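You operate a simulated robot arm through the tools that you are given. There is no shell and no other tool. Be economical: measure what you need, move in short steps, check, and stop when the job is done.

You run a simulated robot arm. Do the job below in one go: nothing can be reset, and whatever is moved stays where it is left.

## Task
Put one of the jars from the work bench on the orange cover. Then put one of the filter elements from the work bench on the top shelf of the flange rack. Then take the drain can and leave it on the shelf under the work bench. Then put two of the steel cups from the top of the low rack on the top shelf of the still rack. Keep to this order. Set down upright: jar, filter element, drain can, steel cup.

The check looks at the end state, three seconds after you hand in, the way a careful person would. Anything else that was tipped, shoved, dropped, spilled or broken makes it a failure. A push-on lid holds only when it is set on centred and level and pressed home; a screw cap is set on level and turned clockwise until tight.

## Robot
A 7-joint arm with a two-finger parallel gripper on a trunk, on a base that drives. Base frame: it is fixed to the floor where the robot stands at the start and does not move with it; the origin is under the middle of the robot, x ahead of it, y to its left, z up. Readings come in mm, degrees, newtons and seconds.
Its first joint turns from -115.0 to 115.0 degrees. Places, roughly: drain can (13x9x12 cm) [1000, 800, 900]; jar (6x6x10 cm) [700, 100, 900]; orange cover (6x6x3 cm) [800, -200, 900]; shelf under the work bench [700, 100, 300]; steel cup [-5750, -1750, 750]; top shelf of the flange rack [1100, 1600, 1400]; top shelf of the still rack [-8000, -200, 1400]. Payload 3.91 kg.
The tool frame sits at the grasp point between the pads (the TCP): z along the fingers, y along the line on which they close. The tips reach 30 mm beyond it. Largest opening 110 mm; finger width 20, thickness 10; the body of the gripper, 48 by 112 mm, starts 55 mm behind the TCP.
Orientation is that of the tool frame in the base frame, as a unit quaternion [x, y, z, w]. With the fingers straight down and closing along the base's y, the tool's x points along the base's -x, its y along +y and its z along -z.

## Interface
- The arm moves only by the tool apply_moves. Its argument "series" is a list of rows, each a list of 7 numbers: the turn, a rotation vector about the base's x, y, z in degrees, then the shift along the base's x, y, z in m, then the closure, from 0 (fully open) to 1 (shut). In form: [[rx, ry, rz, x, y, z, jaw], ...]. A call has 1 to 8 rows; each row is the pose to reach, as a shift and turn from the pose commanded when the call began. Each row takes 0.2 s and may step no farther than 50 mm and 8.6 degrees from the row before; otherwise, or with a gripper value out of range, the whole call is refused. A pose out of reach is approached as far as the arm can. The call stops where the force on the tool passes 40 N (or 10 N more than at its start, if that is more) or the arm is blocked; 0.2 s more then pass. The fingers move at their own pace (about 153 mm/s each) and stop on an object; they squeeze with about 39 N. The grip force told is the motor's: it shows also when the fingers shut on nothing. Time passes only in rows, and 0.2 s behind the last, so rows that repeat a pose let the fingers close. It gives the time, the measured TCP pose, the force on the tool (base axes), the opening and the grip force at its end, in the units of the frame above (readings bear some noise), with the torque about the TCP (base axes, N m) and any sound that the robot's microphone picked up.
- Cameras (640 x 400 px; columns grow to the right, rows downward): "scene" is now at [210.5, 166.1, 1418.9]; the picture's right is [-0.50, -0.87, 0.00], its down [-0.64, 0.37, -0.67] and it looks along [0.58, -0.33, -0.74] (base axes); focal length 214 px, centre (320, 200). "wrist" rides on the gripper at [72, 17, -103] in the tool frame; the picture's right is [-0.23, 0.97, 0.00], its down [-0.76, -0.18, -0.62] and it looks along [-0.61, -0.14, 0.78] (tool axes); focal length 222 px, centre (320, 200). There is no depth. A picture from a camera that has moved, and an enlarged one, comes with that camera's place and axes in the base frame and with its lens.
- capture(camera): a new picture of that camera. It takes no simulated time.
- lift_body(by): slides the trunk up (or, below 0, down) by that many mm; the arm and the scene camera ride with it, the base frame stays. It gives what a move gives, with no picture.
- drive_base(legs): drives the robot by 1 to 6 legs, each [ahead, left, turn to the left] in mm, mm and degrees, along the robot's own axes; the way and the turn of a leg run together, so that a leg with both is an arc; at most 1500 mm and 180 degrees a leg. The arm and the cameras ride along, it lands a little off, and it stops where it bumps. It gives what a move gives.
- turn_head(pan, tilt): turns the head with the scene camera to pan (to the left, within 80 degrees either way) and tilt (down, from -29 to 69), counted from straight ahead of the robot. It gives what a move gives.
- inspect(camera, box): a new picture of the part [left, top, right, bottom] of that camera's present view, enlarged. It takes no simulated time.
- hand_in(): hands the job in; it is judged then, once.

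Go step by step. Nothing tells you exact positions but the pictures and the camera data: compare them with the known pose of the tool, close in by small moves and look again before you grip or let go. The budget is 165 turns and 120 pictures, counting those below and the enlarged ones. Unless the task says otherwise, let go and move clear before handing in.

The tools are called after "Emit:" by a JSON object that holds its "fn" and its "kwargs". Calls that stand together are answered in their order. apply_moves: Moves the arm, as the interface text tells. Its arguments: {"type":"object","properties":{"series":{"type":"array"}},"required":["series"]} The other tools are called the same way: lift_body (by) slides the trunk up or down; drive_base (legs) drives the base; turn_head (pan, tilt) turns the head that bears the scene camera; capture (camera) takes a picture; inspect (camera, box) takes an enlarged picture of a part of a camera's view; hand_in () hands the job in.

At the start:

```text
time: 0.0
position: [554.1, 35.9, 1108.5]
orientation: [0.0, 1.0, 0.0, 0.0]
force: [-0.5, 0.1, -0.9]
wrist_torque: [0.02, 0.01, 0.03]
width: 109.9
gripper_force: 0.0
trunk travel left (down, up): [-775.0, 215.0]
robot x, y, heading: [2.2, -0.0, -0.1]
head pan, tilt: [-29.8, 47.9]
```

scene: 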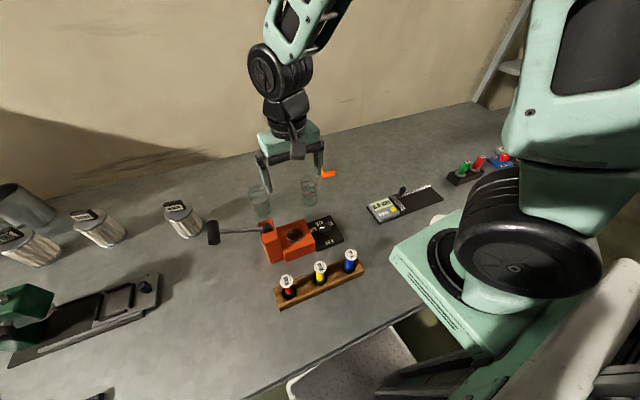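
wrist: 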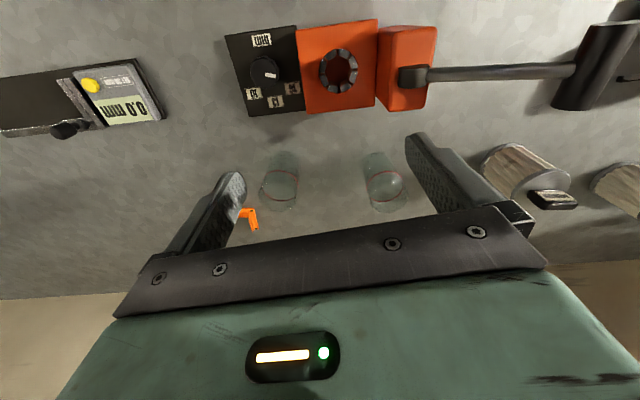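

I see two glass jars, a small orange thing behind them (perhaps part of the cover), three filter elements on the left, and various tools. I'll take closer looks first.

Emit:
{"fn": "inspect", "kwargs": {"camera": "scene", "box": [220, 130, 420, 255]}}

Emit:
{"fn": "inspect", "kwargs": {"camera": "scene", "box": [0, 160, 240, 310]}}

Emit:
{"fn": "inspect", "kwargs": {"camera": "wrist", "box": [200, 120, 440, 270]}}

```text
3.20 times, centred on (320, 192) of scene
camera zoom: at [210.5, 166.1, 1418.9], right [-0.5, -0.87, 0.0], down [-0.64, 0.37, -0.67], along [0.58, -0.33, -0.74], focal length 686 px, centre (320, 224)
```

zoom: 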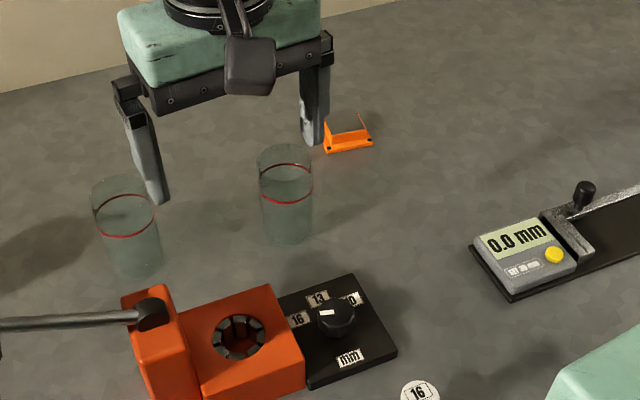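

```text
2.67 times, centred on (120, 235) of scene
camera zoom: at [210.5, 166.1, 1418.9], right [-0.5, -0.87, 0.0], down [-0.64, 0.37, -0.67], along [0.58, -0.33, -0.74], focal length 572 px, centre (853, 107)
```

zoom: 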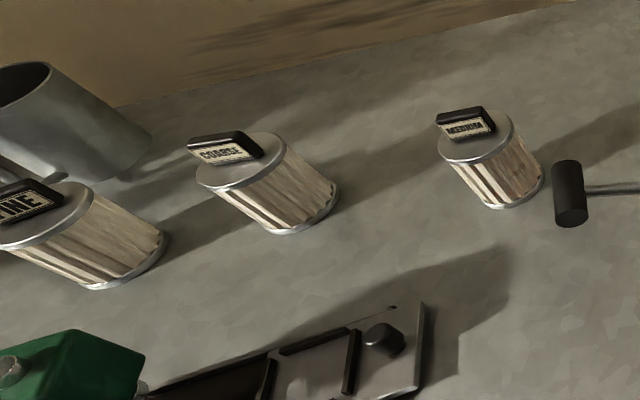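

```text
2.67 times, centred on (320, 195) of wrist
camera zoom: at [483.5, 53.1, 1211.6], right [0.23, 0.97, 0.0], down [0.76, -0.18, 0.62], along [0.61, -0.14, -0.78], focal length 592 px, centre (320, 213)
```

zoom: 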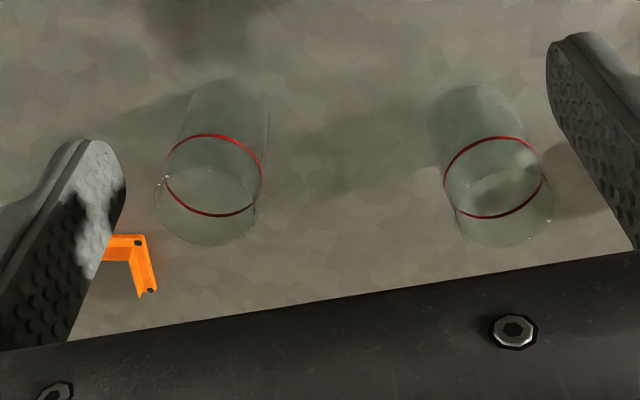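

The small orange item lies near (823,-224), partly hidden by a finger. I shift the arm for a clear view.

Emit:
{"fn": "apply_moves", "kwargs": {"series": [[0, 0, 0, 0.0, -0.05, 0, 0], [0, 0, 0, 0.0, -0.1, 0, 0], [0, 0, 0, 0.0, -0.15, 0, 0], [0, 0, 0, 0.0, -0.2, 0, 0], [0, 0, 0, 0, -0.25, 0, 0]]}}

Emit:
{"fn": "capture", "kwargs": {"camera": "wrist"}}

Emit:
{"fn": "inspect", "kwargs": {"camera": "scene", "box": [220, 130, 420, 255]}}

```text
time: 1.2
position: [555.3, -216.5, 1107.2]
orientation: [-0.002, 1.0, 0.001, 0.0]
force: [0.3, 1.4, 0.0]
wrist_torque: [-0.01, 0.01, 0.01]
width: 110.1
gripper_force: 0.0
trunk travel left (down, up): [-775.0, 215.0]
robot x, y, heading: [-0.9, 0.4, 0.1]
head pan, tilt: [-29.8, 47.9]
```

```text
114 pictures are left
camera wrist: at [484.1, -197.9, 1211.5], right [0.23, 0.97, 0.0], down [0.76, -0.18, 0.62], along [0.61, -0.14, -0.78], focal length 222 px, centre (320, 200)
```

wrist: 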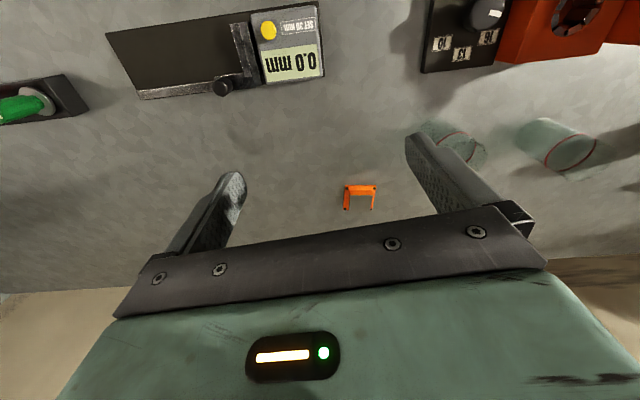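

```text
3.20 times, centred on (320, 192) of scene
camera zoom: at [210.4, 166.6, 1418.9], right [-0.5, -0.87, 0.0], down [-0.64, 0.37, -0.67], along [0.58, -0.33, -0.74], focal length 686 px, centre (320, 224)
```

zoom: 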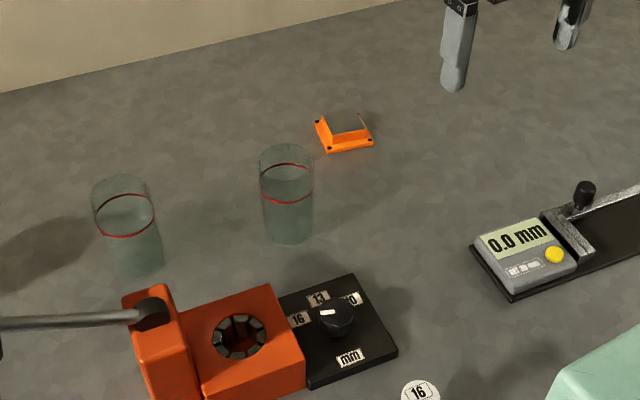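

Emit:
{"fn": "inspect", "kwargs": {"camera": "scene", "box": [311, 160, 343, 180]}}

Emit:
{"fn": "inspect", "kwargs": {"camera": "wrist", "box": [328, 175, 392, 215]}}

```text
16.00 times, centred on (327, 170) of scene
camera zoom: at [210.4, 166.6, 1418.9], right [-0.5, -0.87, 0.0], down [-0.64, 0.37, -0.67], along [0.58, -0.33, -0.74], focal length 3432 px, centre (208, 680)
```

zoom: 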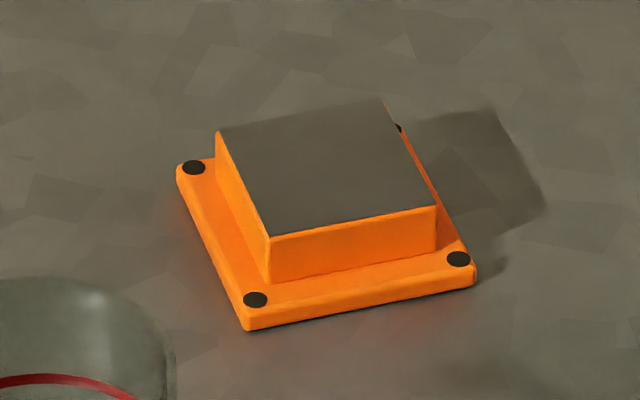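

```text
10.00 times, centred on (360, 195) of wrist
camera zoom: at [484.1, -197.9, 1211.5], right [0.23, 0.97, 0.0], down [0.76, -0.18, 0.62], along [0.61, -0.14, -0.78], focal length 2221 px, centre (-80, 250)
```

zoom: 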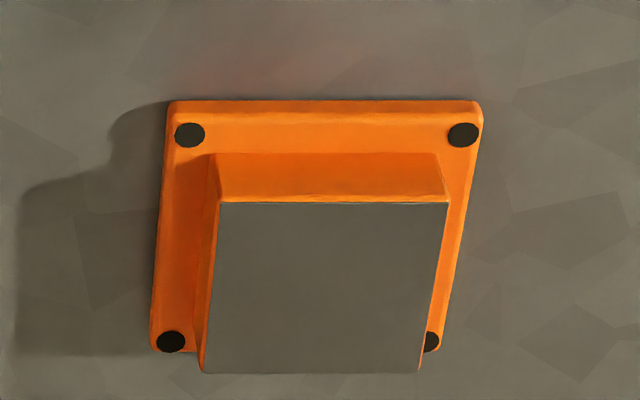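

The bench top comes out at about z≈858; the cover's flat top is at about (770,-182,882), and the jars are near (657,-49) and (697,108). I move above the nearer jar and look.

Emit:
{"fn": "apply_moves", "kwargs": {"series": [[0, 0, 0, 0.03, 0.04, 0, 0], [0, 0, 0, 0.06, 0.08, -0.01, 0], [0, 0, 0, 0.09, 0.12, -0.03, 0], [0, 0, 0, 0.102, 0.167, -0.05, 0], [0, 0, 0, 0.102, 0.167, -0.07, 0]]}}

Emit:
{"fn": "capture", "kwargs": {"camera": "wrist"}}

Emit:
{"fn": "capture", "kwargs": {"camera": "scene"}}

```text
refused: row 2 steps farther than a row can; nothing moved
```

```text
110 pictures are left
camera wrist: at [484.1, -197.9, 1211.5], right [0.23, 0.97, 0.0], down [0.76, -0.18, 0.62], along [0.61, -0.14, -0.78], focal length 222 px, centre (320, 200)
```

wrist: 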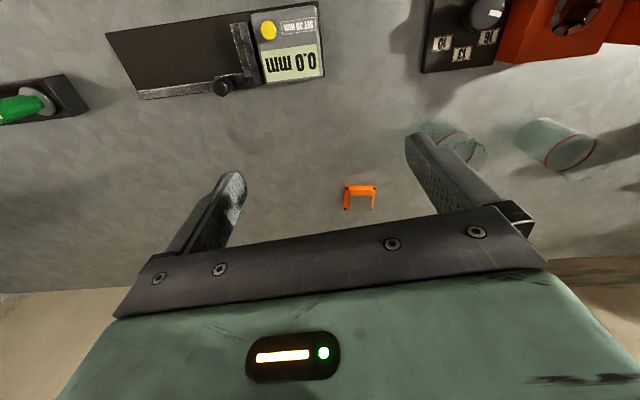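

```text
109 pictures are left
camera scene: at [210.4, 166.6, 1418.9], right [-0.5, -0.87, 0.0], down [-0.64, 0.37, -0.67], along [0.58, -0.33, -0.74], focal length 214 px, centre (320, 200)
```

scene: 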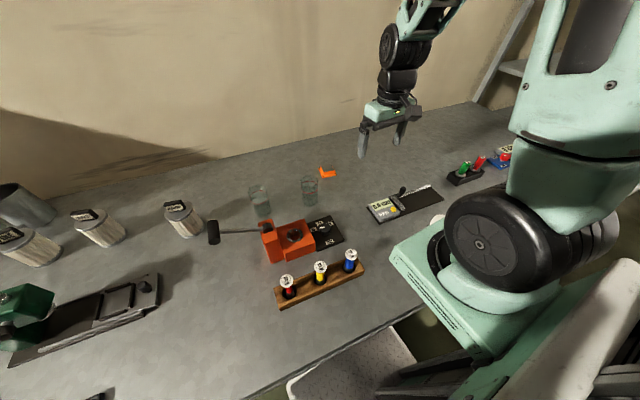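

The row step was over 50 mm. I repeat it with shorter steps.

Emit:
{"fn": "apply_moves", "kwargs": {"series": [[0, 0, 0, 0.026, 0.04, 0, 0], [0, 0, 0, 0.052, 0.08, -0.0, 0], [0, 0, 0, 0.078, 0.12, -0.01, 0], [0, 0, 0, 0.102, 0.155, -0.03, 0], [0, 0, 0, 0.102, 0.167, -0.07, 0]]}}

```text
time: 2.4
position: [655.9, -47.4, 1038.1]
orientation: [0.0, 1.0, 0.0, 0.0]
force: [-0.3, -0.3, -0.3]
wrist_torque: [0.0, -0.03, -0.02]
width: 110.0
gripper_force: 0.1
trunk travel left (down, up): [-775.0, 215.0]
robot x, y, heading: [-1.8, 2.2, -0.1]
head pan, tilt: [-29.8, 47.9]
```

Emit:
{"fn": "capture", "kwargs": {"camera": "wrist"}}

Emit:
{"fn": "inspect", "kwargs": {"camera": "scene", "box": [240, 120, 400, 220]}}

```text
108 pictures are left
camera wrist: at [584.8, -30.2, 1142.3], right [0.23, 0.97, 0.0], down [0.76, -0.18, 0.62], along [0.61, -0.14, -0.78], focal length 222 px, centre (320, 200)
```

wrist: 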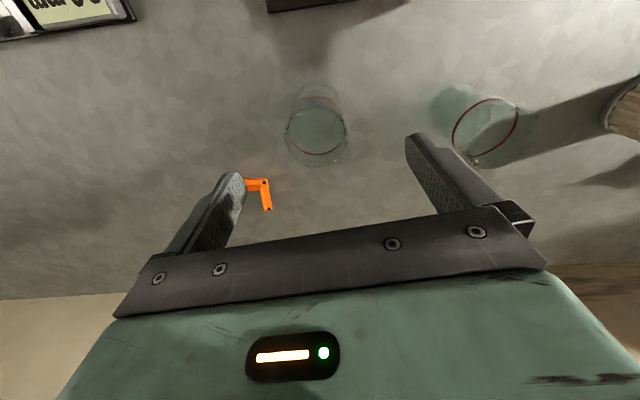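

```text
4.00 times, centred on (320, 170) of scene
camera zoom: at [210.1, 165.8, 1419.1], right [-0.5, -0.87, 0.0], down [-0.64, 0.37, -0.67], along [0.58, -0.33, -0.74], focal length 858 px, centre (320, 320)
```

zoom: 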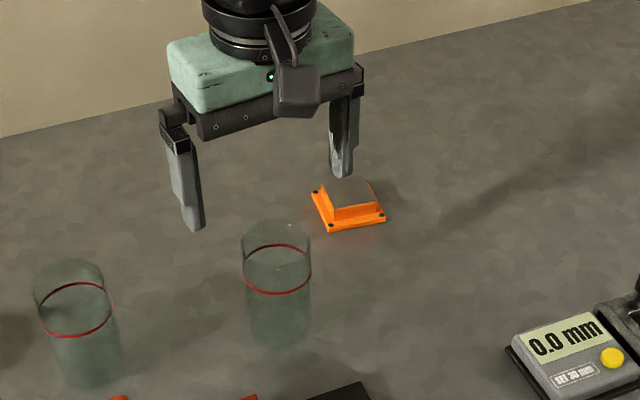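

Emit:
{"fn": "inspect", "kwargs": {"camera": "wrist", "box": [256, 70, 384, 180]}}

Emit:
{"fn": "inspect", "kwargs": {"camera": "scene", "box": [288, 165, 336, 215]}}

```text
3.64 times, centred on (320, 125) of wrist
camera zoom: at [584.8, -30.2, 1142.3], right [0.23, 0.97, 0.0], down [0.76, -0.18, 0.62], along [0.61, -0.14, -0.78], focal length 808 px, centre (320, 473)
```

zoom: 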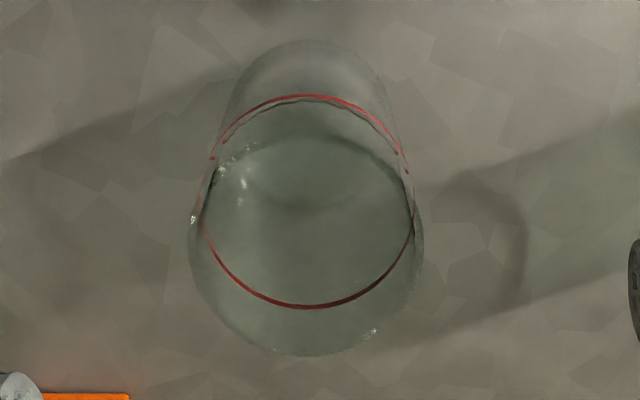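

```text
8.00 times, centred on (312, 190) of scene
camera zoom: at [210.1, 165.8, 1419.1], right [-0.5, -0.87, 0.0], down [-0.64, 0.37, -0.67], along [0.58, -0.33, -0.74], focal length 1716 px, centre (384, 280)
```

zoom: 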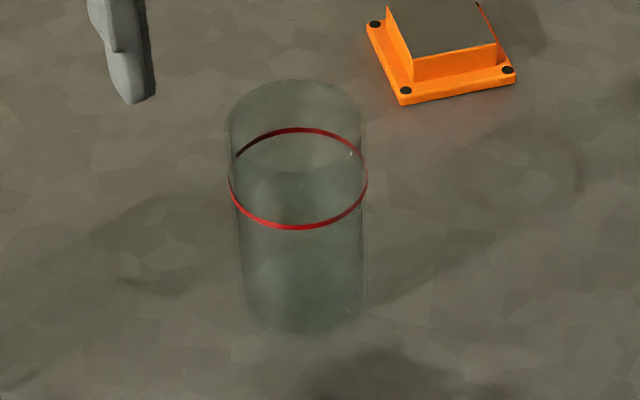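

The jar's axis triangulates to (662,-53), with its red ring at z≈926. I line up over it, go down to TCP z≈922 and check.

Emit:
{"fn": "apply_moves", "kwargs": {"series": [[0, 0, 0, 0.006, -0.0055, 0, 0], [0, 0, 0, 0.006, -0.0055, -0.03, 0], [0, 0, 0, 0.006, -0.0055, -0.06, 0], [0, 0, 0, 0.006, -0.0055, -0.09, 0], [0, 0, 0, 0.006, -0.0055, -0.116, 0], [0, 0, 0, 0.006, -0.0055, -0.116, 0]]}}

Emit:
{"fn": "capture", "kwargs": {"camera": "wrist"}}

Emit:
{"fn": "inspect", "kwargs": {"camera": "scene", "box": [270, 150, 350, 215]}}

```text
time: 3.8
position: [663.9, -53.3, 920.2]
orientation: [0.0, 1.0, 0.0, 0.0]
force: [-0.3, -0.1, 0.5]
wrist_torque: [-0.01, -0.01, -0.01]
width: 109.9
gripper_force: 0.1
trunk travel left (down, up): [-775.0, 215.0]
robot x, y, heading: [-2.1, -0.5, 0.2]
head pan, tilt: [-29.8, 47.9]
```

```text
104 pictures are left
camera wrist: at [592.4, -36.5, 1024.0], right [0.23, 0.97, 0.0], down [0.76, -0.18, 0.62], along [0.61, -0.14, -0.78], focal length 222 px, centre (320, 200)
```

wrist: 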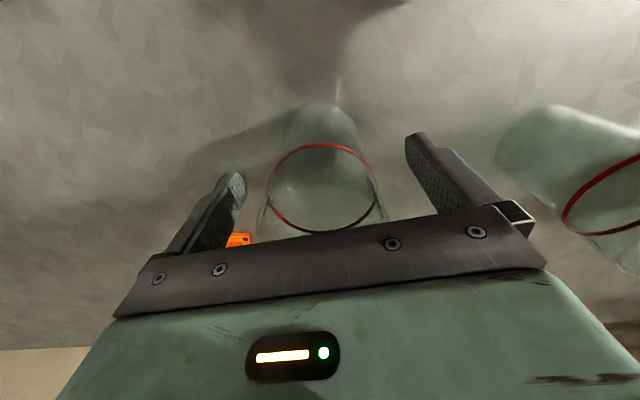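

```text
6.15 times, centred on (310, 182) of scene
camera zoom: at [210.5, 166.0, 1418.9], right [-0.5, -0.87, 0.0], down [-0.64, 0.37, -0.67], along [0.58, -0.33, -0.74], focal length 1320 px, centre (382, 308)
```

zoom: 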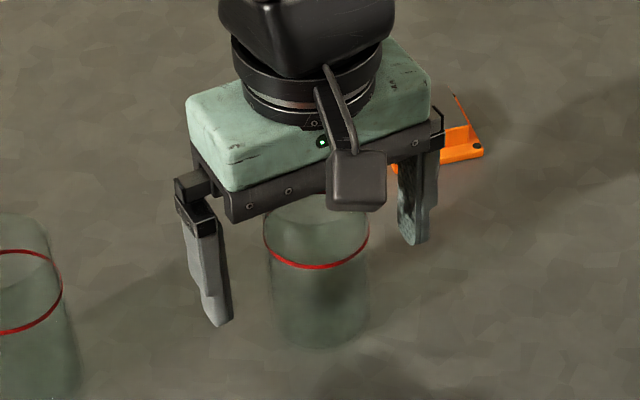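

The jar is well centred between the fingers. I close gently.

Emit:
{"fn": "apply_moves", "kwargs": {"series": [[0, 0, 0, 0, 0, 0, 0.3], [0, 0, 0, 0, 0, 0, 0.42], [0, 0, 0, 0, 0, 0, 0.6], [0, 0, 0, 0, 0, 0, 0.6]]}}

```text
time: 4.8
position: [662.7, -54.1, 920.4]
orientation: [0.0, 1.0, 0.0, 0.0]
force: [0.1, -0.3, -0.1]
wrist_torque: [0.0, -0.01, 0.01]
width: 55.4
gripper_force: 39.3
trunk travel left (down, up): [-775.0, 215.0]
robot x, y, heading: [0.0, 1.4, 0.1]
head pan, tilt: [-29.8, 47.9]
```

Gripped at 55 mm. Now a slow lift and a carry toward the cover.

Emit:
{"fn": "apply_moves", "kwargs": {"series": [[0, 0, 0, 0, 0, 0.01, 0.6], [0, 0, 0, 0, 0, 0.03, 0.6], [0, 0, 0, 0, 0, 0.055, 0.6], [0, 0, 0, 0, 0, 0.08, 0.6], [0, 0, 0, 0, 0, 0.1, 0.6], [0, 0, 0, 0.0, 0, 0.1, 0.6]]}}

Emit:
{"fn": "apply_moves", "kwargs": {"series": [[0, 0, 0, 0.01, -0.012, 0, 0.6], [0, 0, 0, 0.028, -0.034, 0, 0.6], [0, 0, 0, 0.048, -0.058, 0, 0.6], [0, 0, 0, 0.068, -0.082, 0, 0.6], [0, 0, 0, 0.088, -0.106, 0, 0.6], [0, 0, 0, 0.1, -0.122, 0, 0.6], [0, 0, 0, 0.106, -0.13, 0, 0.6], [0, 0, 0, 0.106, -0.13, 0, 0.6]]}}

Emit:
{"fn": "capture", "kwargs": {"camera": "wrist"}}

Emit:
{"fn": "inspect", "kwargs": {"camera": "scene", "box": [270, 120, 390, 195]}}

```text
time: 6.2
position: [662.6, -53.1, 1023.4]
orientation: [0.0, 1.0, -0.001, 0.0]
force: [0.3, -0.3, -1.6]
wrist_torque: [0.01, 0.0, 0.01]
width: 55.4
gripper_force: 39.0
trunk travel left (down, up): [-775.0, 215.0]
robot x, y, heading: [0.6, 0.2, 0.1]
head pan, tilt: [-29.8, 47.9]
```

```text
time: 8.0
position: [768.7, -183.3, 1022.0]
orientation: [0.0, 1.0, 0.001, 0.0]
force: [-0.4, -0.6, -1.4]
wrist_torque: [0.01, -0.02, -0.02]
width: 55.2
gripper_force: 38.9
trunk travel left (down, up): [-775.0, 215.0]
robot x, y, heading: [-1.8, -1.3, 0.1]
head pan, tilt: [-29.8, 47.9]
```

```text
102 pictures are left
camera wrist: at [698.0, -165.7, 1126.2], right [0.23, 0.97, 0.0], down [0.76, -0.18, 0.62], along [0.61, -0.14, -0.78], focal length 222 px, centre (320, 200)
```

wrist: 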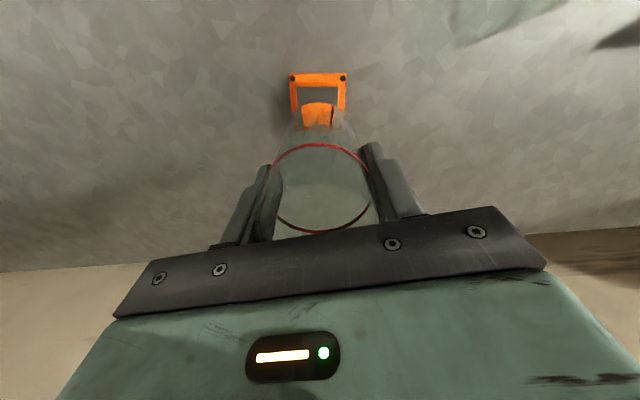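

```text
5.33 times, centred on (330, 158) of scene
camera zoom: at [210.6, 166.0, 1418.9], right [-0.5, -0.87, 0.0], down [-0.64, 0.37, -0.67], along [0.58, -0.33, -0.74], focal length 1144 px, centre (267, 427)
```

zoom: 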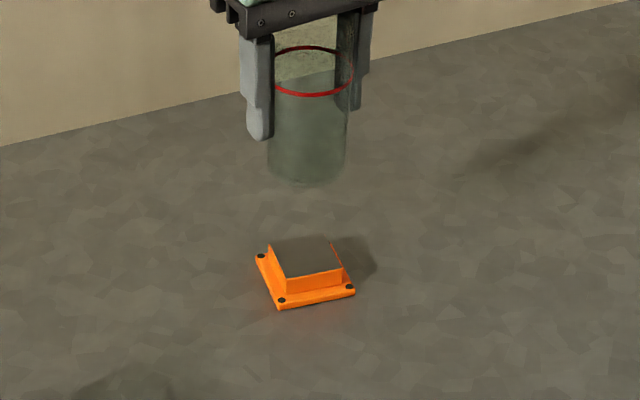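

Emit:
{"fn": "inspect", "kwargs": {"camera": "wrist", "box": [272, 60, 368, 130]}}

Emit:
{"fn": "inspect", "kwargs": {"camera": "scene", "box": [310, 158, 350, 183]}}

```text
5.71 times, centred on (320, 95) of wrist
camera zoom: at [698.0, -165.7, 1126.2], right [0.23, 0.97, 0.0], down [0.76, -0.18, 0.62], along [0.61, -0.14, -0.78], focal length 1269 px, centre (320, 800)
```

zoom: 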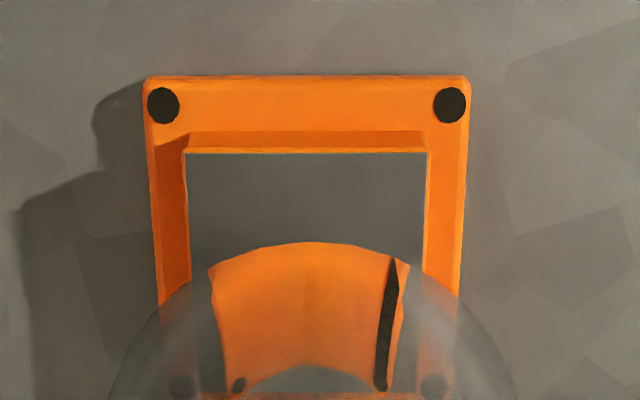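

```text
16.00 times, centred on (330, 170) of scene
camera zoom: at [210.6, 166.0, 1418.9], right [-0.5, -0.87, 0.0], down [-0.64, 0.37, -0.67], along [0.58, -0.33, -0.74], focal length 3432 px, centre (160, 672)
```

zoom: 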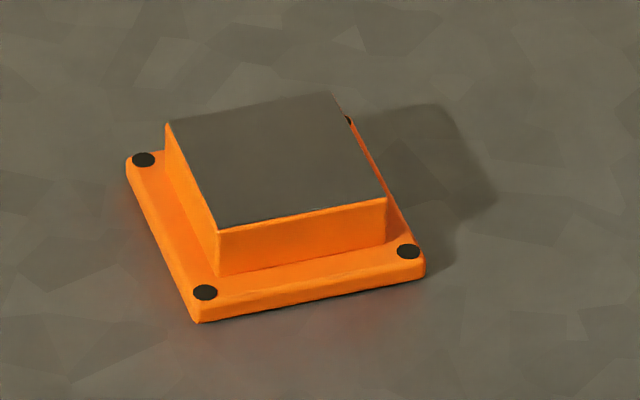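

The cover's centre is at (767,-184), its top at z≈880. I lower the jar to just above it.

Emit:
{"fn": "apply_moves", "kwargs": {"series": [[0, 0, 0, -0.001, -0.001, -0.015, 0.6], [0, 0, 0, -0.001, -0.001, -0.03, 0.6], [0, 0, 0, -0.001, -0.001, -0.045, 0.6], [0, 0, 0, -0.001, -0.001, -0.06, 0.6], [0, 0, 0, -0.001, -0.001, -0.064, 0.6], [0, 0, 0, -0.001, -0.001, -0.064, 0.6]]}}

Emit:
{"fn": "inspect", "kwargs": {"camera": "scene", "box": [290, 130, 370, 190]}}

Emit:
{"fn": "inspect", "kwargs": {"camera": "wrist", "box": [250, 60, 390, 160]}}

```text
time: 9.4
position: [767.0, -185.2, 957.3]
orientation: [0.0, 1.0, 0.0, 0.0]
force: [0.3, -0.5, -1.1]
wrist_torque: [0.02, -0.05, -0.02]
width: 55.5
gripper_force: 39.3
trunk travel left (down, up): [-775.0, 215.0]
robot x, y, heading: [-1.4, -1.0, -0.2]
head pan, tilt: [-29.8, 47.9]
```

```text
6.67 times, centred on (330, 160) of scene
camera zoom: at [210.6, 166.0, 1418.9], right [-0.5, -0.87, 0.0], down [-0.64, 0.37, -0.67], along [0.58, -0.33, -0.74], focal length 1430 px, centre (253, 467)
```

zoom: 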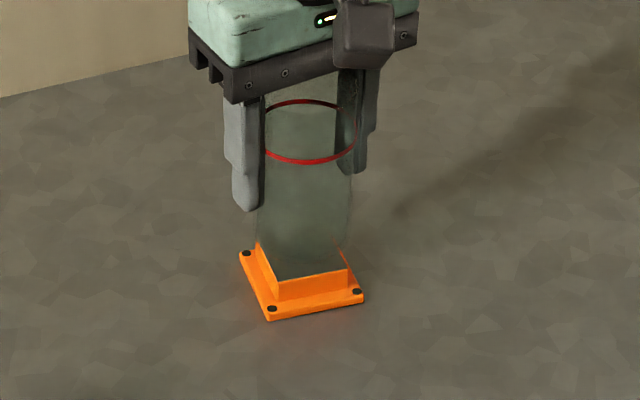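

```text
4.00 times, centred on (320, 110) of wrist
camera zoom: at [697.1, -166.4, 1061.1], right [0.23, 0.97, 0.0], down [0.76, -0.18, 0.62], along [0.61, -0.14, -0.78], focal length 888 px, centre (320, 560)
```

zoom: 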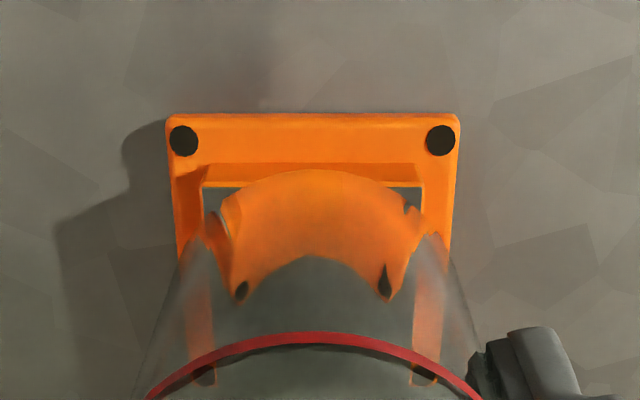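

Centred. I lower in small steps, watching the force.

Emit:
{"fn": "apply_moves", "kwargs": {"series": [[0, 0, 0, 0, 0, -0.002, 0.6], [0, 0, 0, 0, 0, -0.004, 0.6], [0, 0, 0, 0, 0, -0.006, 0.6]]}}

```text
time: 10.2
position: [767.3, -183.8, 951.0]
orientation: [0.0, 1.0, 0.0, 0.0]
force: [0.3, -0.4, -1.5]
wrist_torque: [0.01, -0.03, -0.01]
width: 55.6
gripper_force: 38.7
trunk travel left (down, up): [-775.0, 215.0]
robot x, y, heading: [0.5, 2.1, 0.3]
head pan, tilt: [-29.8, 47.9]
```

Emit:
{"fn": "apply_moves", "kwargs": {"series": [[0, 0, 0, 0, 0, -0.0015, 0.6], [0, 0, 0, 0, 0, -0.003, 0.6]]}}

Emit:
{"fn": "inspect", "kwargs": {"camera": "scene", "box": [310, 160, 350, 185]}}

```text
time: 10.8
position: [767.0, -183.5, 949.2]
orientation: [0.001, 1.0, 0.0, 0.0]
force: [0.1, 0.2, -2.1]
wrist_torque: [0.03, 0.0, -0.03]
width: 55.6
gripper_force: 39.1
trunk travel left (down, up): [-775.0, 215.0]
robot x, y, heading: [2.7, -2.1, 0.2]
head pan, tilt: [-29.8, 47.9]
```

```text
16.00 times, centred on (330, 172) of scene
camera zoom: at [210.6, 166.0, 1418.9], right [-0.5, -0.87, 0.0], down [-0.64, 0.37, -0.67], along [0.58, -0.33, -0.74], focal length 3432 px, centre (160, 640)
```

zoom: 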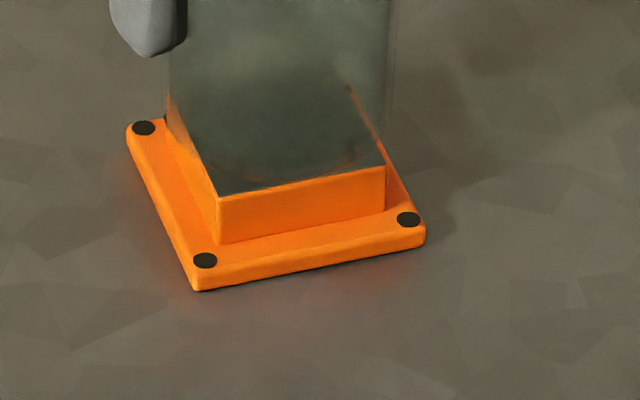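

Emit:
{"fn": "apply_moves", "kwargs": {"series": [[0, 0, 0, 0, 0, -0.0015, 0.6], [0, 0, 0, 0, 0, -0.003, 0.6]]}}

```text
time: 11.4
position: [768.0, -183.4, 945.4]
orientation: [0.0, 1.0, 0.0, 0.001]
force: [0.2, 1.0, -1.2]
wrist_torque: [-0.02, -0.01, -0.01]
width: 55.7
gripper_force: 39.3
trunk travel left (down, up): [-775.0, 215.0]
robot x, y, heading: [-1.4, 2.6, -0.1]
head pan, tilt: [-29.8, 47.9]
```

Emit:
{"fn": "apply_moves", "kwargs": {"series": [[0, 0, 0, 0, 0, -0.0015, 0.6], [0, 0, 0, 0, 0, -0.003, 0.6]]}}

```text
time: 12.0
position: [766.4, -182.2, 943.0]
orientation: [0.0, 1.0, 0.0, -0.001]
force: [-2.0, 1.0, 8.5]
wrist_torque: [0.08, 0.28, -0.01]
width: 55.7
gripper_force: 39.1
trunk travel left (down, up): [-775.0, 215.0]
robot x, y, heading: [3.1, -0.1, -0.0]
head pan, tilt: [-29.8, 47.9]
```

Contact, with 8 N upward. I open and check that it stands before lifting off.

Emit:
{"fn": "apply_moves", "kwargs": {"series": [[0, 0, 0, 0, 0, 0.0005, 0.45], [0, 0, 0, 0, 0, 0.0005, 0.25], [0, 0, 0, 0, 0, 0.0005, 0.1], [0, 0, 0, 0, 0, 0.0005, 0.0], [0, 0, 0, 0, 0, 0.0005, 0.0]]}}

Emit:
{"fn": "capture", "kwargs": {"camera": "wrist"}}

Emit:
{"fn": "inspect", "kwargs": {"camera": "scene", "box": [290, 130, 370, 190]}}

```text
time: 13.2
position: [766.2, -185.1, 943.4]
orientation: [0.0, 1.0, 0.001, 0.001]
force: [0.9, -0.3, 0.4]
wrist_torque: [0.01, 0.0, -0.05]
width: 109.9
gripper_force: 0.0
trunk travel left (down, up): [-775.0, 215.0]
robot x, y, heading: [-0.8, 1.8, -0.1]
head pan, tilt: [-29.8, 47.9]
```

```text
95 pictures are left
camera wrist: at [696.2, -166.5, 1047.0], right [0.23, 0.97, 0.0], down [0.76, -0.18, 0.62], along [0.61, -0.14, -0.78], focal length 222 px, centre (320, 200)
```

wrist: 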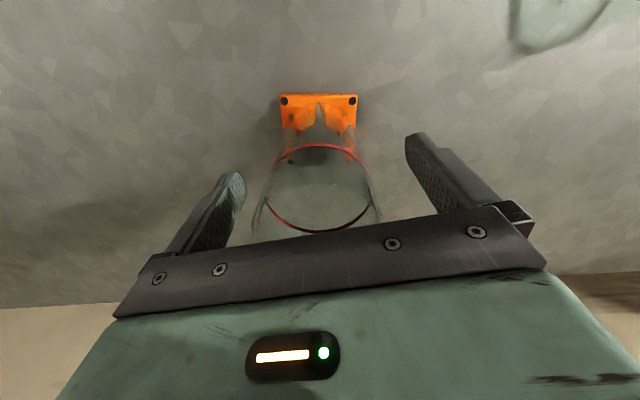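

```text
6.67 times, centred on (330, 160) of scene
camera zoom: at [210.6, 166.0, 1418.9], right [-0.5, -0.87, 0.0], down [-0.64, 0.37, -0.67], along [0.58, -0.33, -0.74], focal length 1430 px, centre (253, 467)
```

zoom: 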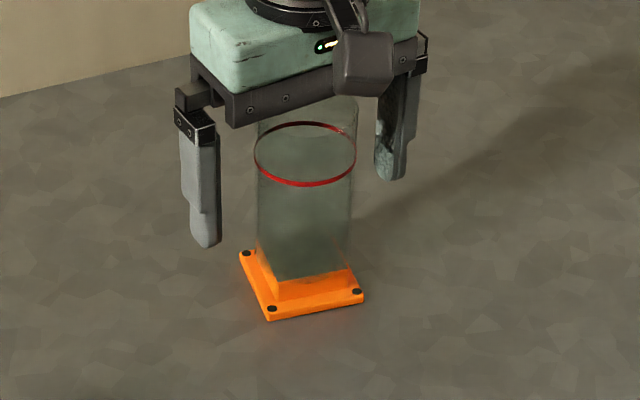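

The jar stands on the cover. I raise straight up, then look left for the filters, drain can and flange rack.

Emit:
{"fn": "apply_moves", "kwargs": {"series": [[0, 0, 0, 0, 0, 0.03, 0], [0, 0, 0, 0, 0, 0.07, 0], [0, 0, 0, 0, 0, 0.11, 0], [0, 0, 0, 0, 0, 0.15, 0], [0, 0, 0, -0.03, 0.03, 0.17, 0], [0, 0, 0, -0.06, 0.06, 0.18, 0], [0, 0, 0, -0.09, 0.09, 0.18, 0], [0, 0, 0, -0.12, 0.12, 0.18, 0]]}}

Emit:
{"fn": "turn_head", "kwargs": {"pan": 40, "tilt": 30}}

Emit:
{"fn": "capture", "kwargs": {"camera": "scene"}}

```text
time: 15.0
position: [647.4, -64.7, 1122.9]
orientation: [0.0, 1.0, 0.0, 0.001]
force: [0.6, -0.4, 0.1]
wrist_torque: [0.0, 0.01, 0.04]
width: 109.8
gripper_force: 0.1
trunk travel left (down, up): [-775.0, 215.0]
robot x, y, heading: [-1.0, -1.8, 0.1]
head pan, tilt: [-29.8, 47.9]
```

```text
time: 16.4
position: [647.1, -64.2, 1123.7]
orientation: [0.0, 1.0, 0.0, 0.0]
force: [-0.9, 0.5, 0.4]
wrist_torque: [0.05, 0.0, 0.02]
width: 110.3
gripper_force: 0.1
trunk travel left (down, up): [-775.0, 215.0]
robot x, y, heading: [-1.1, 0.6, -0.3]
head pan, tilt: [40.0, 30.0]
```

```text
93 pictures are left
camera scene: at [211.4, 263.4, 1445.6], right [0.64, -0.77, 0.0], down [-0.38, -0.32, -0.87], along [0.66, 0.56, -0.5], focal length 214 px, centre (320, 200)
```

scene: 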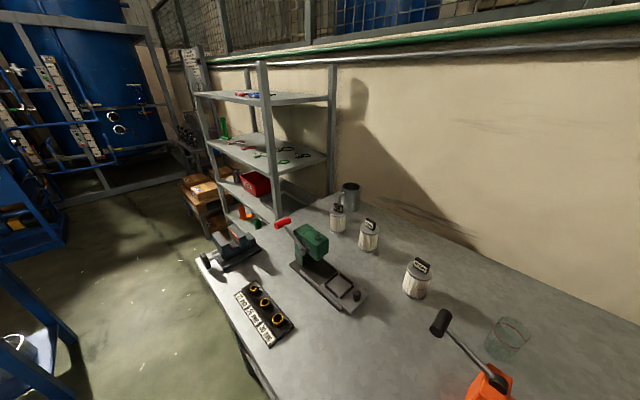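

Emit:
{"fn": "inspect", "kwargs": {"camera": "scene", "box": [310, 170, 460, 310]}}

Emit:
{"fn": "inspect", "kwargs": {"camera": "scene", "box": [180, 50, 350, 240]}}

```text
2.86 times, centred on (385, 240) of scene
camera zoom: at [211.4, 263.4, 1445.6], right [0.64, -0.77, 0.0], down [-0.38, -0.32, -0.87], along [0.66, 0.56, -0.5], focal length 613 px, centre (134, 86)
```

zoom: 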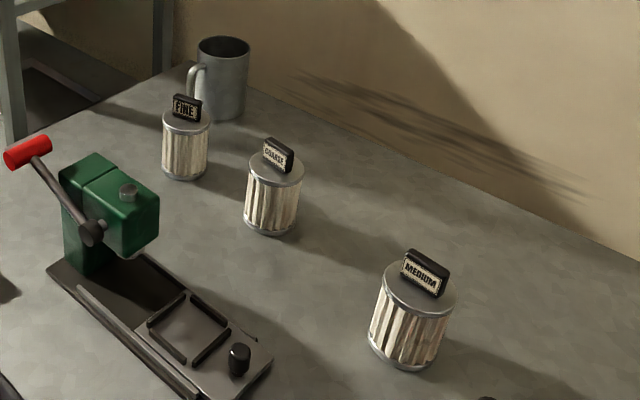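

```text
2.11 times, centred on (265, 145) of scene
camera zoom: at [211.4, 263.4, 1445.6], right [0.64, -0.77, 0.0], down [-0.38, -0.32, -0.87], along [0.66, 0.56, -0.5], focal length 452 px, centre (436, 316)
```

zoom: 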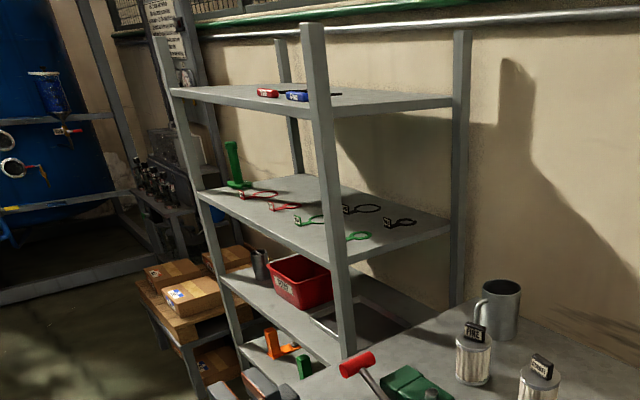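

The filter elements show on the left; the MEDIUM one is nearest at about (735,312). I move above it at height.

Emit:
{"fn": "apply_moves", "kwargs": {"series": [[0, 0, 0, 0, 0.049, 0, 0], [0, 0, 0, 0, 0.098, 0, 0], [0, 0, 0, 0, 0.147, 0, 0], [0, 0, 0, 0, 0.196, 0, 0], [0, 0, 0, 0.01, 0.244, 0, 0], [0, 0, 0, 0.02, 0.292, 0, 0], [0, 0, 0, 0.03, 0.34, 0, 0], [0, 0, 0, 0.05, 0.375, -0.02, 0]]}}

Emit:
{"fn": "capture", "kwargs": {"camera": "wrist"}}

Emit:
{"fn": "inspect", "kwargs": {"camera": "scene", "box": [370, 220, 470, 310]}}

```text
time: 18.2
position: [698.7, 312.5, 1105.3]
orientation: [0.0, 1.0, 0.0, 0.001]
force: [0.3, 0.4, 0.1]
wrist_torque: [0.05, -0.01, 0.01]
width: 110.0
gripper_force: 0.0
trunk travel left (down, up): [-775.0, 215.0]
robot x, y, heading: [2.0, 1.3, -0.1]
head pan, tilt: [40.0, 30.0]
```

```text
90 pictures are left
camera wrist: at [626.8, 329.6, 1208.3], right [0.23, 0.97, 0.0], down [0.76, -0.18, 0.62], along [0.61, -0.14, -0.78], focal length 222 px, centre (320, 200)
```

wrist: 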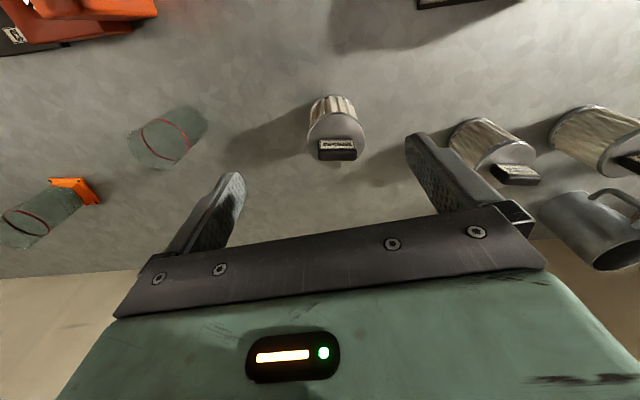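

```text
4.44 times, centred on (420, 265) of scene
camera zoom: at [211.0, 262.8, 1445.8], right [0.64, -0.77, 0.0], down [-0.38, -0.32, -0.87], along [0.66, 0.56, -0.5], focal length 953 px, centre (-124, -89)
```

zoom: 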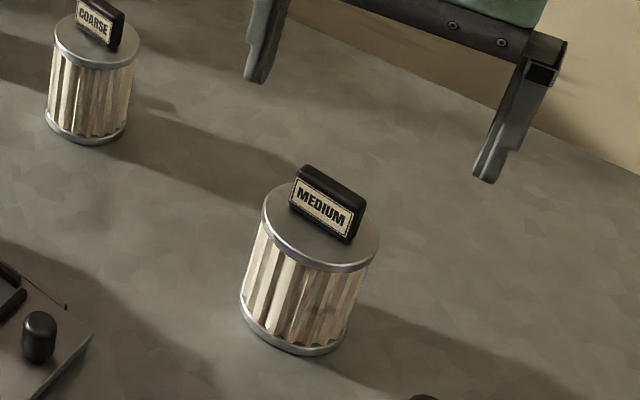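

Emit:
{"fn": "inspect", "kwargs": {"camera": "wrist", "box": [290, 80, 386, 170]}}

```text
4.44 times, centred on (338, 125) of wrist
camera zoom: at [626.8, 329.6, 1208.3], right [0.23, 0.97, 0.0], down [0.76, -0.18, 0.62], along [0.61, -0.14, -0.78], focal length 987 px, centre (240, 533)
```

zoom: 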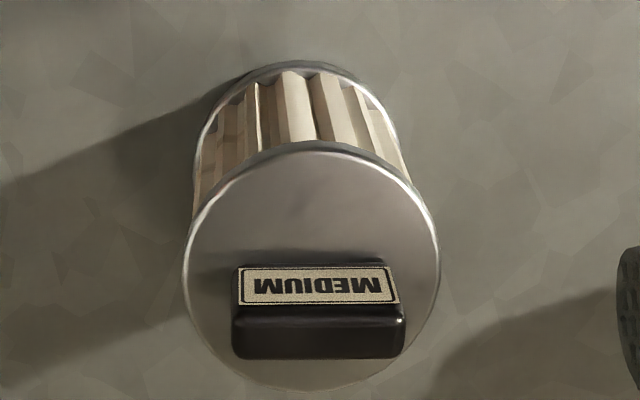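

The MEDIUM filter has its top disc at (744,323,943), Ø73, with a label handle to about z 965. I align over it and come down to TCP z≈936.

Emit:
{"fn": "apply_moves", "kwargs": {"series": [[0, 0, 0, 0.0455, 0.0105, 0, 0], [0, 0, 0, 0.0455, 0.0105, -0.04, 0], [0, 0, 0, 0.0455, 0.0105, -0.08, 0], [0, 0, 0, 0.0455, 0.0105, -0.12, 0], [0, 0, 0, 0.0455, 0.0105, -0.14, 0], [0, 0, 0, 0.0455, 0.0105, -0.155, 0], [0, 0, 0, 0.0455, 0.0105, -0.168, 0], [0, 0, 0, 0.0455, 0.0105, -0.168, 0]]}}

Emit:
{"fn": "capture", "kwargs": {"camera": "wrist"}}

Emit:
{"fn": "inspect", "kwargs": {"camera": "scene", "box": [370, 220, 470, 310]}}

```text
time: 20.0
position: [743.4, 321.2, 934.0]
orientation: [0.0, 1.0, 0.0, -0.001]
force: [0.3, 0.5, 0.0]
wrist_torque: [0.01, 0.01, 0.02]
width: 109.9
gripper_force: 0.1
trunk travel left (down, up): [-775.0, 215.0]
robot x, y, heading: [-2.0, -0.2, -0.2]
head pan, tilt: [40.0, 30.0]
```

```text
87 pictures are left
camera wrist: at [672.0, 339.1, 1039.1], right [0.23, 0.97, 0.0], down [0.76, -0.18, 0.62], along [0.61, -0.14, -0.78], focal length 222 px, centre (320, 200)
```

wrist: 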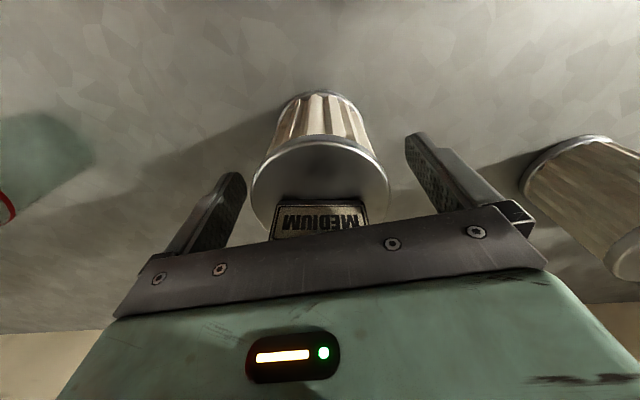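

```text
4.44 times, centred on (420, 265) of scene
camera zoom: at [211.4, 263.4, 1445.6], right [0.64, -0.77, 0.0], down [-0.38, -0.32, -0.87], along [0.66, 0.56, -0.5], focal length 953 px, centre (-124, -89)
```

zoom: 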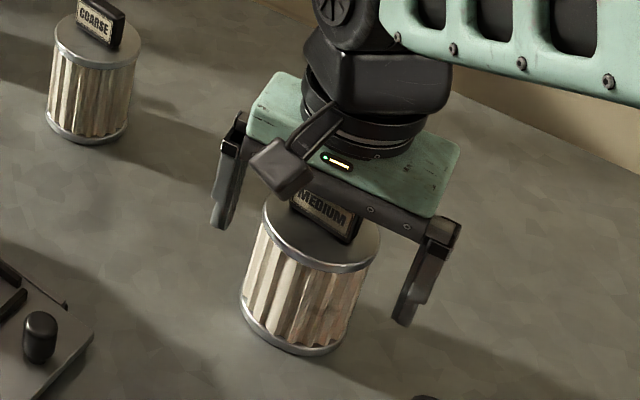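

Centred. Closing on it.

Emit:
{"fn": "apply_moves", "kwargs": {"series": [[0, 0, 0, 0, 0, 0, 0.2], [0, 0, 0, 0, 0, 0, 0.32], [0, 0, 0, 0, 0, 0, 0.5], [0, 0, 0, 0, 0, 0, 0.5], [0, 0, 0, 0, 0, 0.004, 0.5], [0, 0, 0, 0, 0, 0.02, 0.5], [0, 0, 0, 0, 0, 0.04, 0.5], [0, 0, 0, 0, 0, 0.05, 0.5]]}}

Emit:
{"fn": "capture", "kwargs": {"camera": "wrist"}}

Emit:
{"fn": "inspect", "kwargs": {"camera": "scene", "box": [370, 200, 490, 310]}}

```text
time: 21.8
position: [742.3, 321.3, 985.2]
orientation: [0.0, 1.0, 0.0, 0.0]
force: [-0.1, -0.3, -1.6]
wrist_torque: [0.0, 0.01, -0.04]
width: 70.2
gripper_force: 38.9
trunk travel left (down, up): [-775.0, 215.0]
robot x, y, heading: [-2.4, -0.4, 0.0]
head pan, tilt: [40.0, 30.0]
```

```text
85 pictures are left
camera wrist: at [671.3, 338.3, 1088.8], right [0.23, 0.97, 0.0], down [0.76, -0.18, 0.62], along [0.61, -0.14, -0.78], focal length 222 px, centre (320, 200)
```

wrist: 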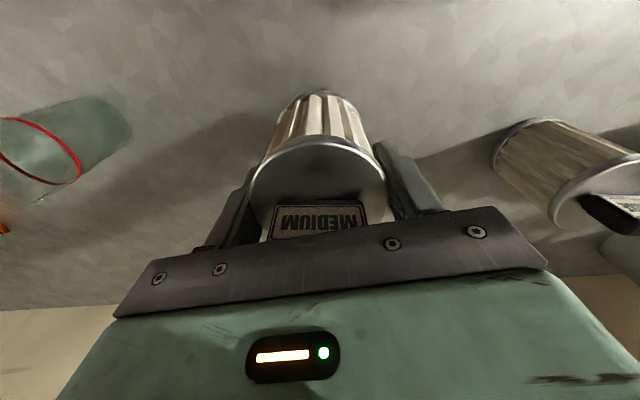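

```text
3.64 times, centred on (430, 255) of scene
camera zoom: at [211.6, 263.5, 1445.5], right [0.64, -0.77, 0.0], down [-0.38, -0.32, -0.87], along [0.66, 0.56, -0.5], focal length 780 px, centre (-80, 0)
```

zoom: 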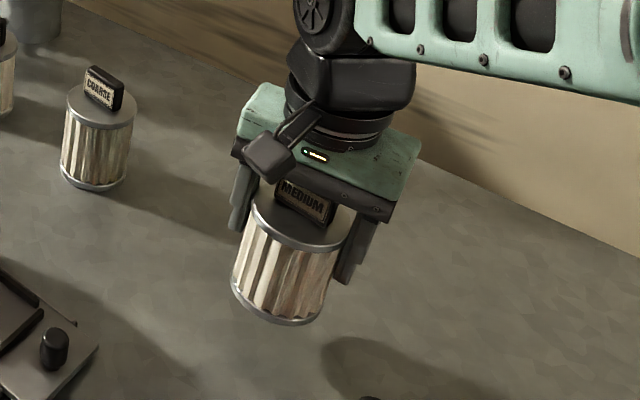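

The filter is held upright. I lift and retract, raise the trunk, then look left for the way to drive.

Emit:
{"fn": "apply_moves", "kwargs": {"series": [[0, 0, 0, 0, 0, 0.04, 0.5], [0, 0, 0, 0, 0, 0.08, 0.5], [0, 0, 0, 0, 0, 0.12, 0.5], [0, 0, 0, -0.03, 0, 0.15, 0.5], [0, 0, 0, -0.07, -0.02, 0.16, 0.5], [0, 0, 0, -0.11, -0.04, 0.16, 0.5], [0, 0, 0, -0.15, -0.06, 0.16, 0.5], [0, 0, 0, -0.18, -0.09, 0.16, 0.5]]}}

Emit:
{"fn": "lift_body", "kwargs": {"by": 212}}

Emit:
{"fn": "turn_head", "kwargs": {"pan": 75, "tilt": 30}}

Emit:
{"fn": "capture", "kwargs": {"camera": "scene"}}

```text
time: 23.6
position: [564.1, 231.6, 1144.2]
orientation: [0.0, 1.0, 0.0, 0.0]
force: [-0.4, -0.3, -3.1]
wrist_torque: [0.0, 0.04, 0.0]
width: 70.0
gripper_force: 39.1
trunk travel left (down, up): [-775.0, 215.0]
robot x, y, heading: [-1.2, 0.3, -0.0]
head pan, tilt: [40.0, 30.0]
```

```text
time: 25.9
position: [564.6, 232.1, 1356.4]
orientation: [0.0, 1.0, 0.0, 0.0]
force: [-0.4, 0.3, -3.3]
wrist_torque: [0.0, 0.04, -0.02]
width: 70.3
gripper_force: 39.4
trunk travel left (down, up): [-987.0, 3.0]
robot x, y, heading: [0.0, 0.1, -0.4]
head pan, tilt: [40.0, 30.0]
```

```text
time: 26.9
position: [565.1, 232.0, 1355.9]
orientation: [0.0, 1.0, 0.0, -0.001]
force: [-0.4, -0.1, -2.6]
wrist_torque: [-0.02, -0.01, 0.02]
width: 70.0
gripper_force: 38.9
trunk travel left (down, up): [-987.0, 3.0]
robot x, y, heading: [-1.0, 0.3, -0.0]
head pan, tilt: [75.0, 30.0]
```

```text
83 pictures are left
camera scene: at [165.7, 292.7, 1657.6], right [0.97, -0.26, 0.0], down [-0.13, -0.48, -0.87], along [0.22, 0.84, -0.5], focal length 214 px, centre (320, 200)
```

scene: 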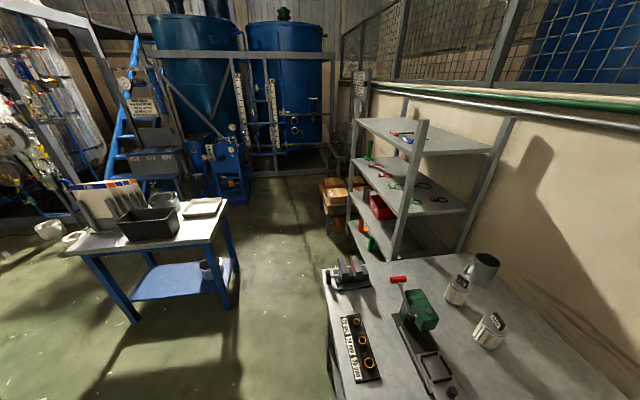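

Emit:
{"fn": "inspect", "kwargs": {"camera": "scene", "box": [320, 80, 540, 280]}}

Emit:
{"fn": "inspect", "kwargs": {"camera": "scene", "box": [0, 160, 360, 400]}}

```text
2.00 times, centred on (430, 180) of scene
camera zoom: at [165.7, 292.7, 1657.6], right [0.97, -0.26, 0.0], down [-0.13, -0.48, -0.87], along [0.22, 0.84, -0.5], focal length 429 px, centre (100, 240)
```

zoom: 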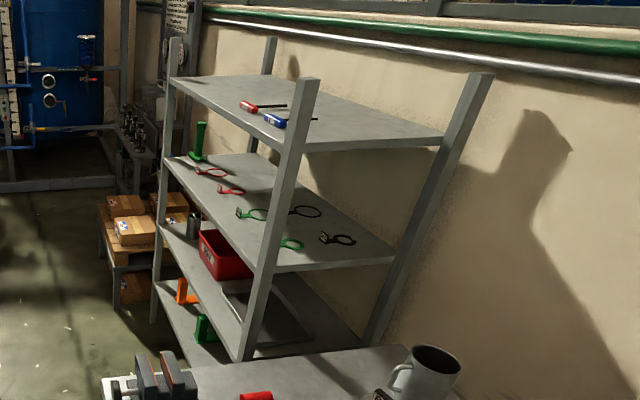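

```text
1.67 times, centred on (180, 280) of scene
camera zoom: at [165.7, 292.7, 1657.6], right [0.97, -0.26, 0.0], down [-0.13, -0.48, -0.87], along [0.22, 0.84, -0.5], focal length 358 px, centre (553, 67)
```

zoom: 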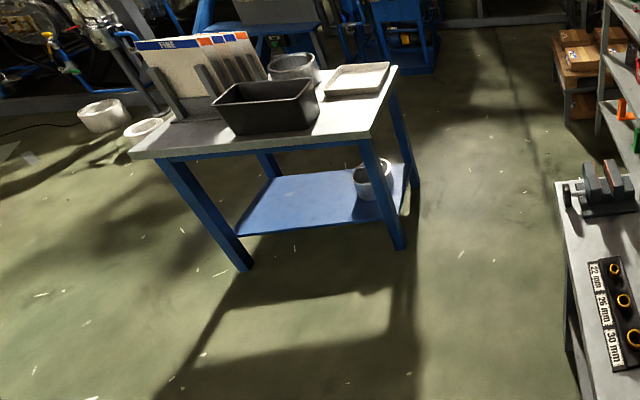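

The rack's top shelf is at z≈1342 (x≈900–1280, y≈1130–2090, slightly yawed); screwdrivers lie at y≈1335–1545, so I aim for a free spot near (1060,1750). First I test that the arm can raise enough at the needed distance.

Emit:
{"fn": "apply_moves", "kwargs": {"series": [[0, 0, 0, 0.0, -0.02, 0.04, 0.5], [0, 0, 0, 0.0, -0.05, 0.07, 0.5], [0, 0, 0, 0.0, -0.08, 0.1, 0.5], [0, 0, 0, 0.0, -0.11, 0.125, 0.5], [0, 0, 0, -0.03, -0.14, 0.125, 0.5], [0, 0, 0, -0.06, -0.17, 0.125, 0.5], [0, 0, 0, -0.06, -0.17, 0.125, 0.5]]}}

```text
time: 28.5
position: [503.9, 63.2, 1477.8]
orientation: [0.0, 1.0, 0.0, 0.0]
force: [-0.1, 0.3, -2.1]
wrist_torque: [0.0, -0.04, -0.01]
width: 70.4
gripper_force: 38.7
trunk travel left (down, up): [-987.0, 3.0]
robot x, y, heading: [0.5, 0.5, -0.0]
head pan, tilt: [75.0, 30.0]
```

That works. Now I drive back a little and left past the bench end.

Emit:
{"fn": "drive_base", "kwargs": {"legs": [[-60, 0, 0], [0, 1150, 0]]}}

Emit:
{"fn": "turn_head", "kwargs": {"pan": 35, "tilt": 35}}

Emit:
{"fn": "capture", "kwargs": {"camera": "scene"}}

```text
time: 34.9
position: [452.0, 1212.4, 1478.8]
orientation: [0.005, 1.0, 0.0, 0.001]
force: [-0.8, -0.7, -2.8]
wrist_torque: [-0.01, 0.0, -0.02]
width: 70.2
gripper_force: 38.6
trunk travel left (down, up): [-987.0, 3.0]
robot x, y, heading: [-48.8, 1150.2, -0.7]
head pan, tilt: [75.0, 30.0]
```

```text
time: 36.0
position: [451.7, 1213.2, 1477.3]
orientation: [0.005, 1.0, 0.001, 0.0]
force: [0.2, 1.2, -2.6]
wrist_torque: [0.0, 0.03, 0.0]
width: 70.3
gripper_force: 38.5
trunk travel left (down, up): [-987.0, 3.0]
robot x, y, heading: [-51.4, 1153.8, -0.8]
head pan, tilt: [35.0, 35.0]
```

```text
80 pictures are left
camera scene: at [164.4, 1406.8, 1649.8], right [0.57, -0.82, 0.0], down [-0.47, -0.32, -0.82], along [0.68, 0.46, -0.57], focal length 214 px, centre (320, 200)
```

scene: 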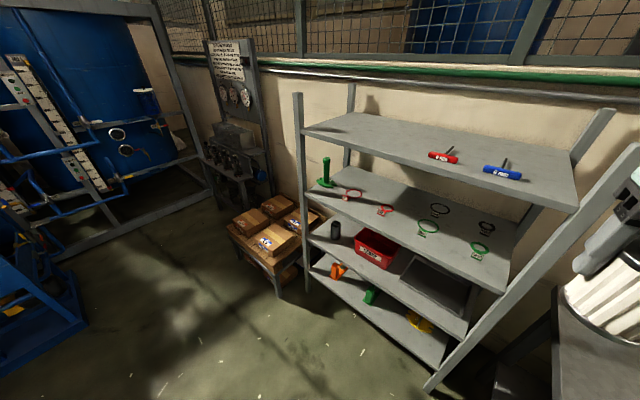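

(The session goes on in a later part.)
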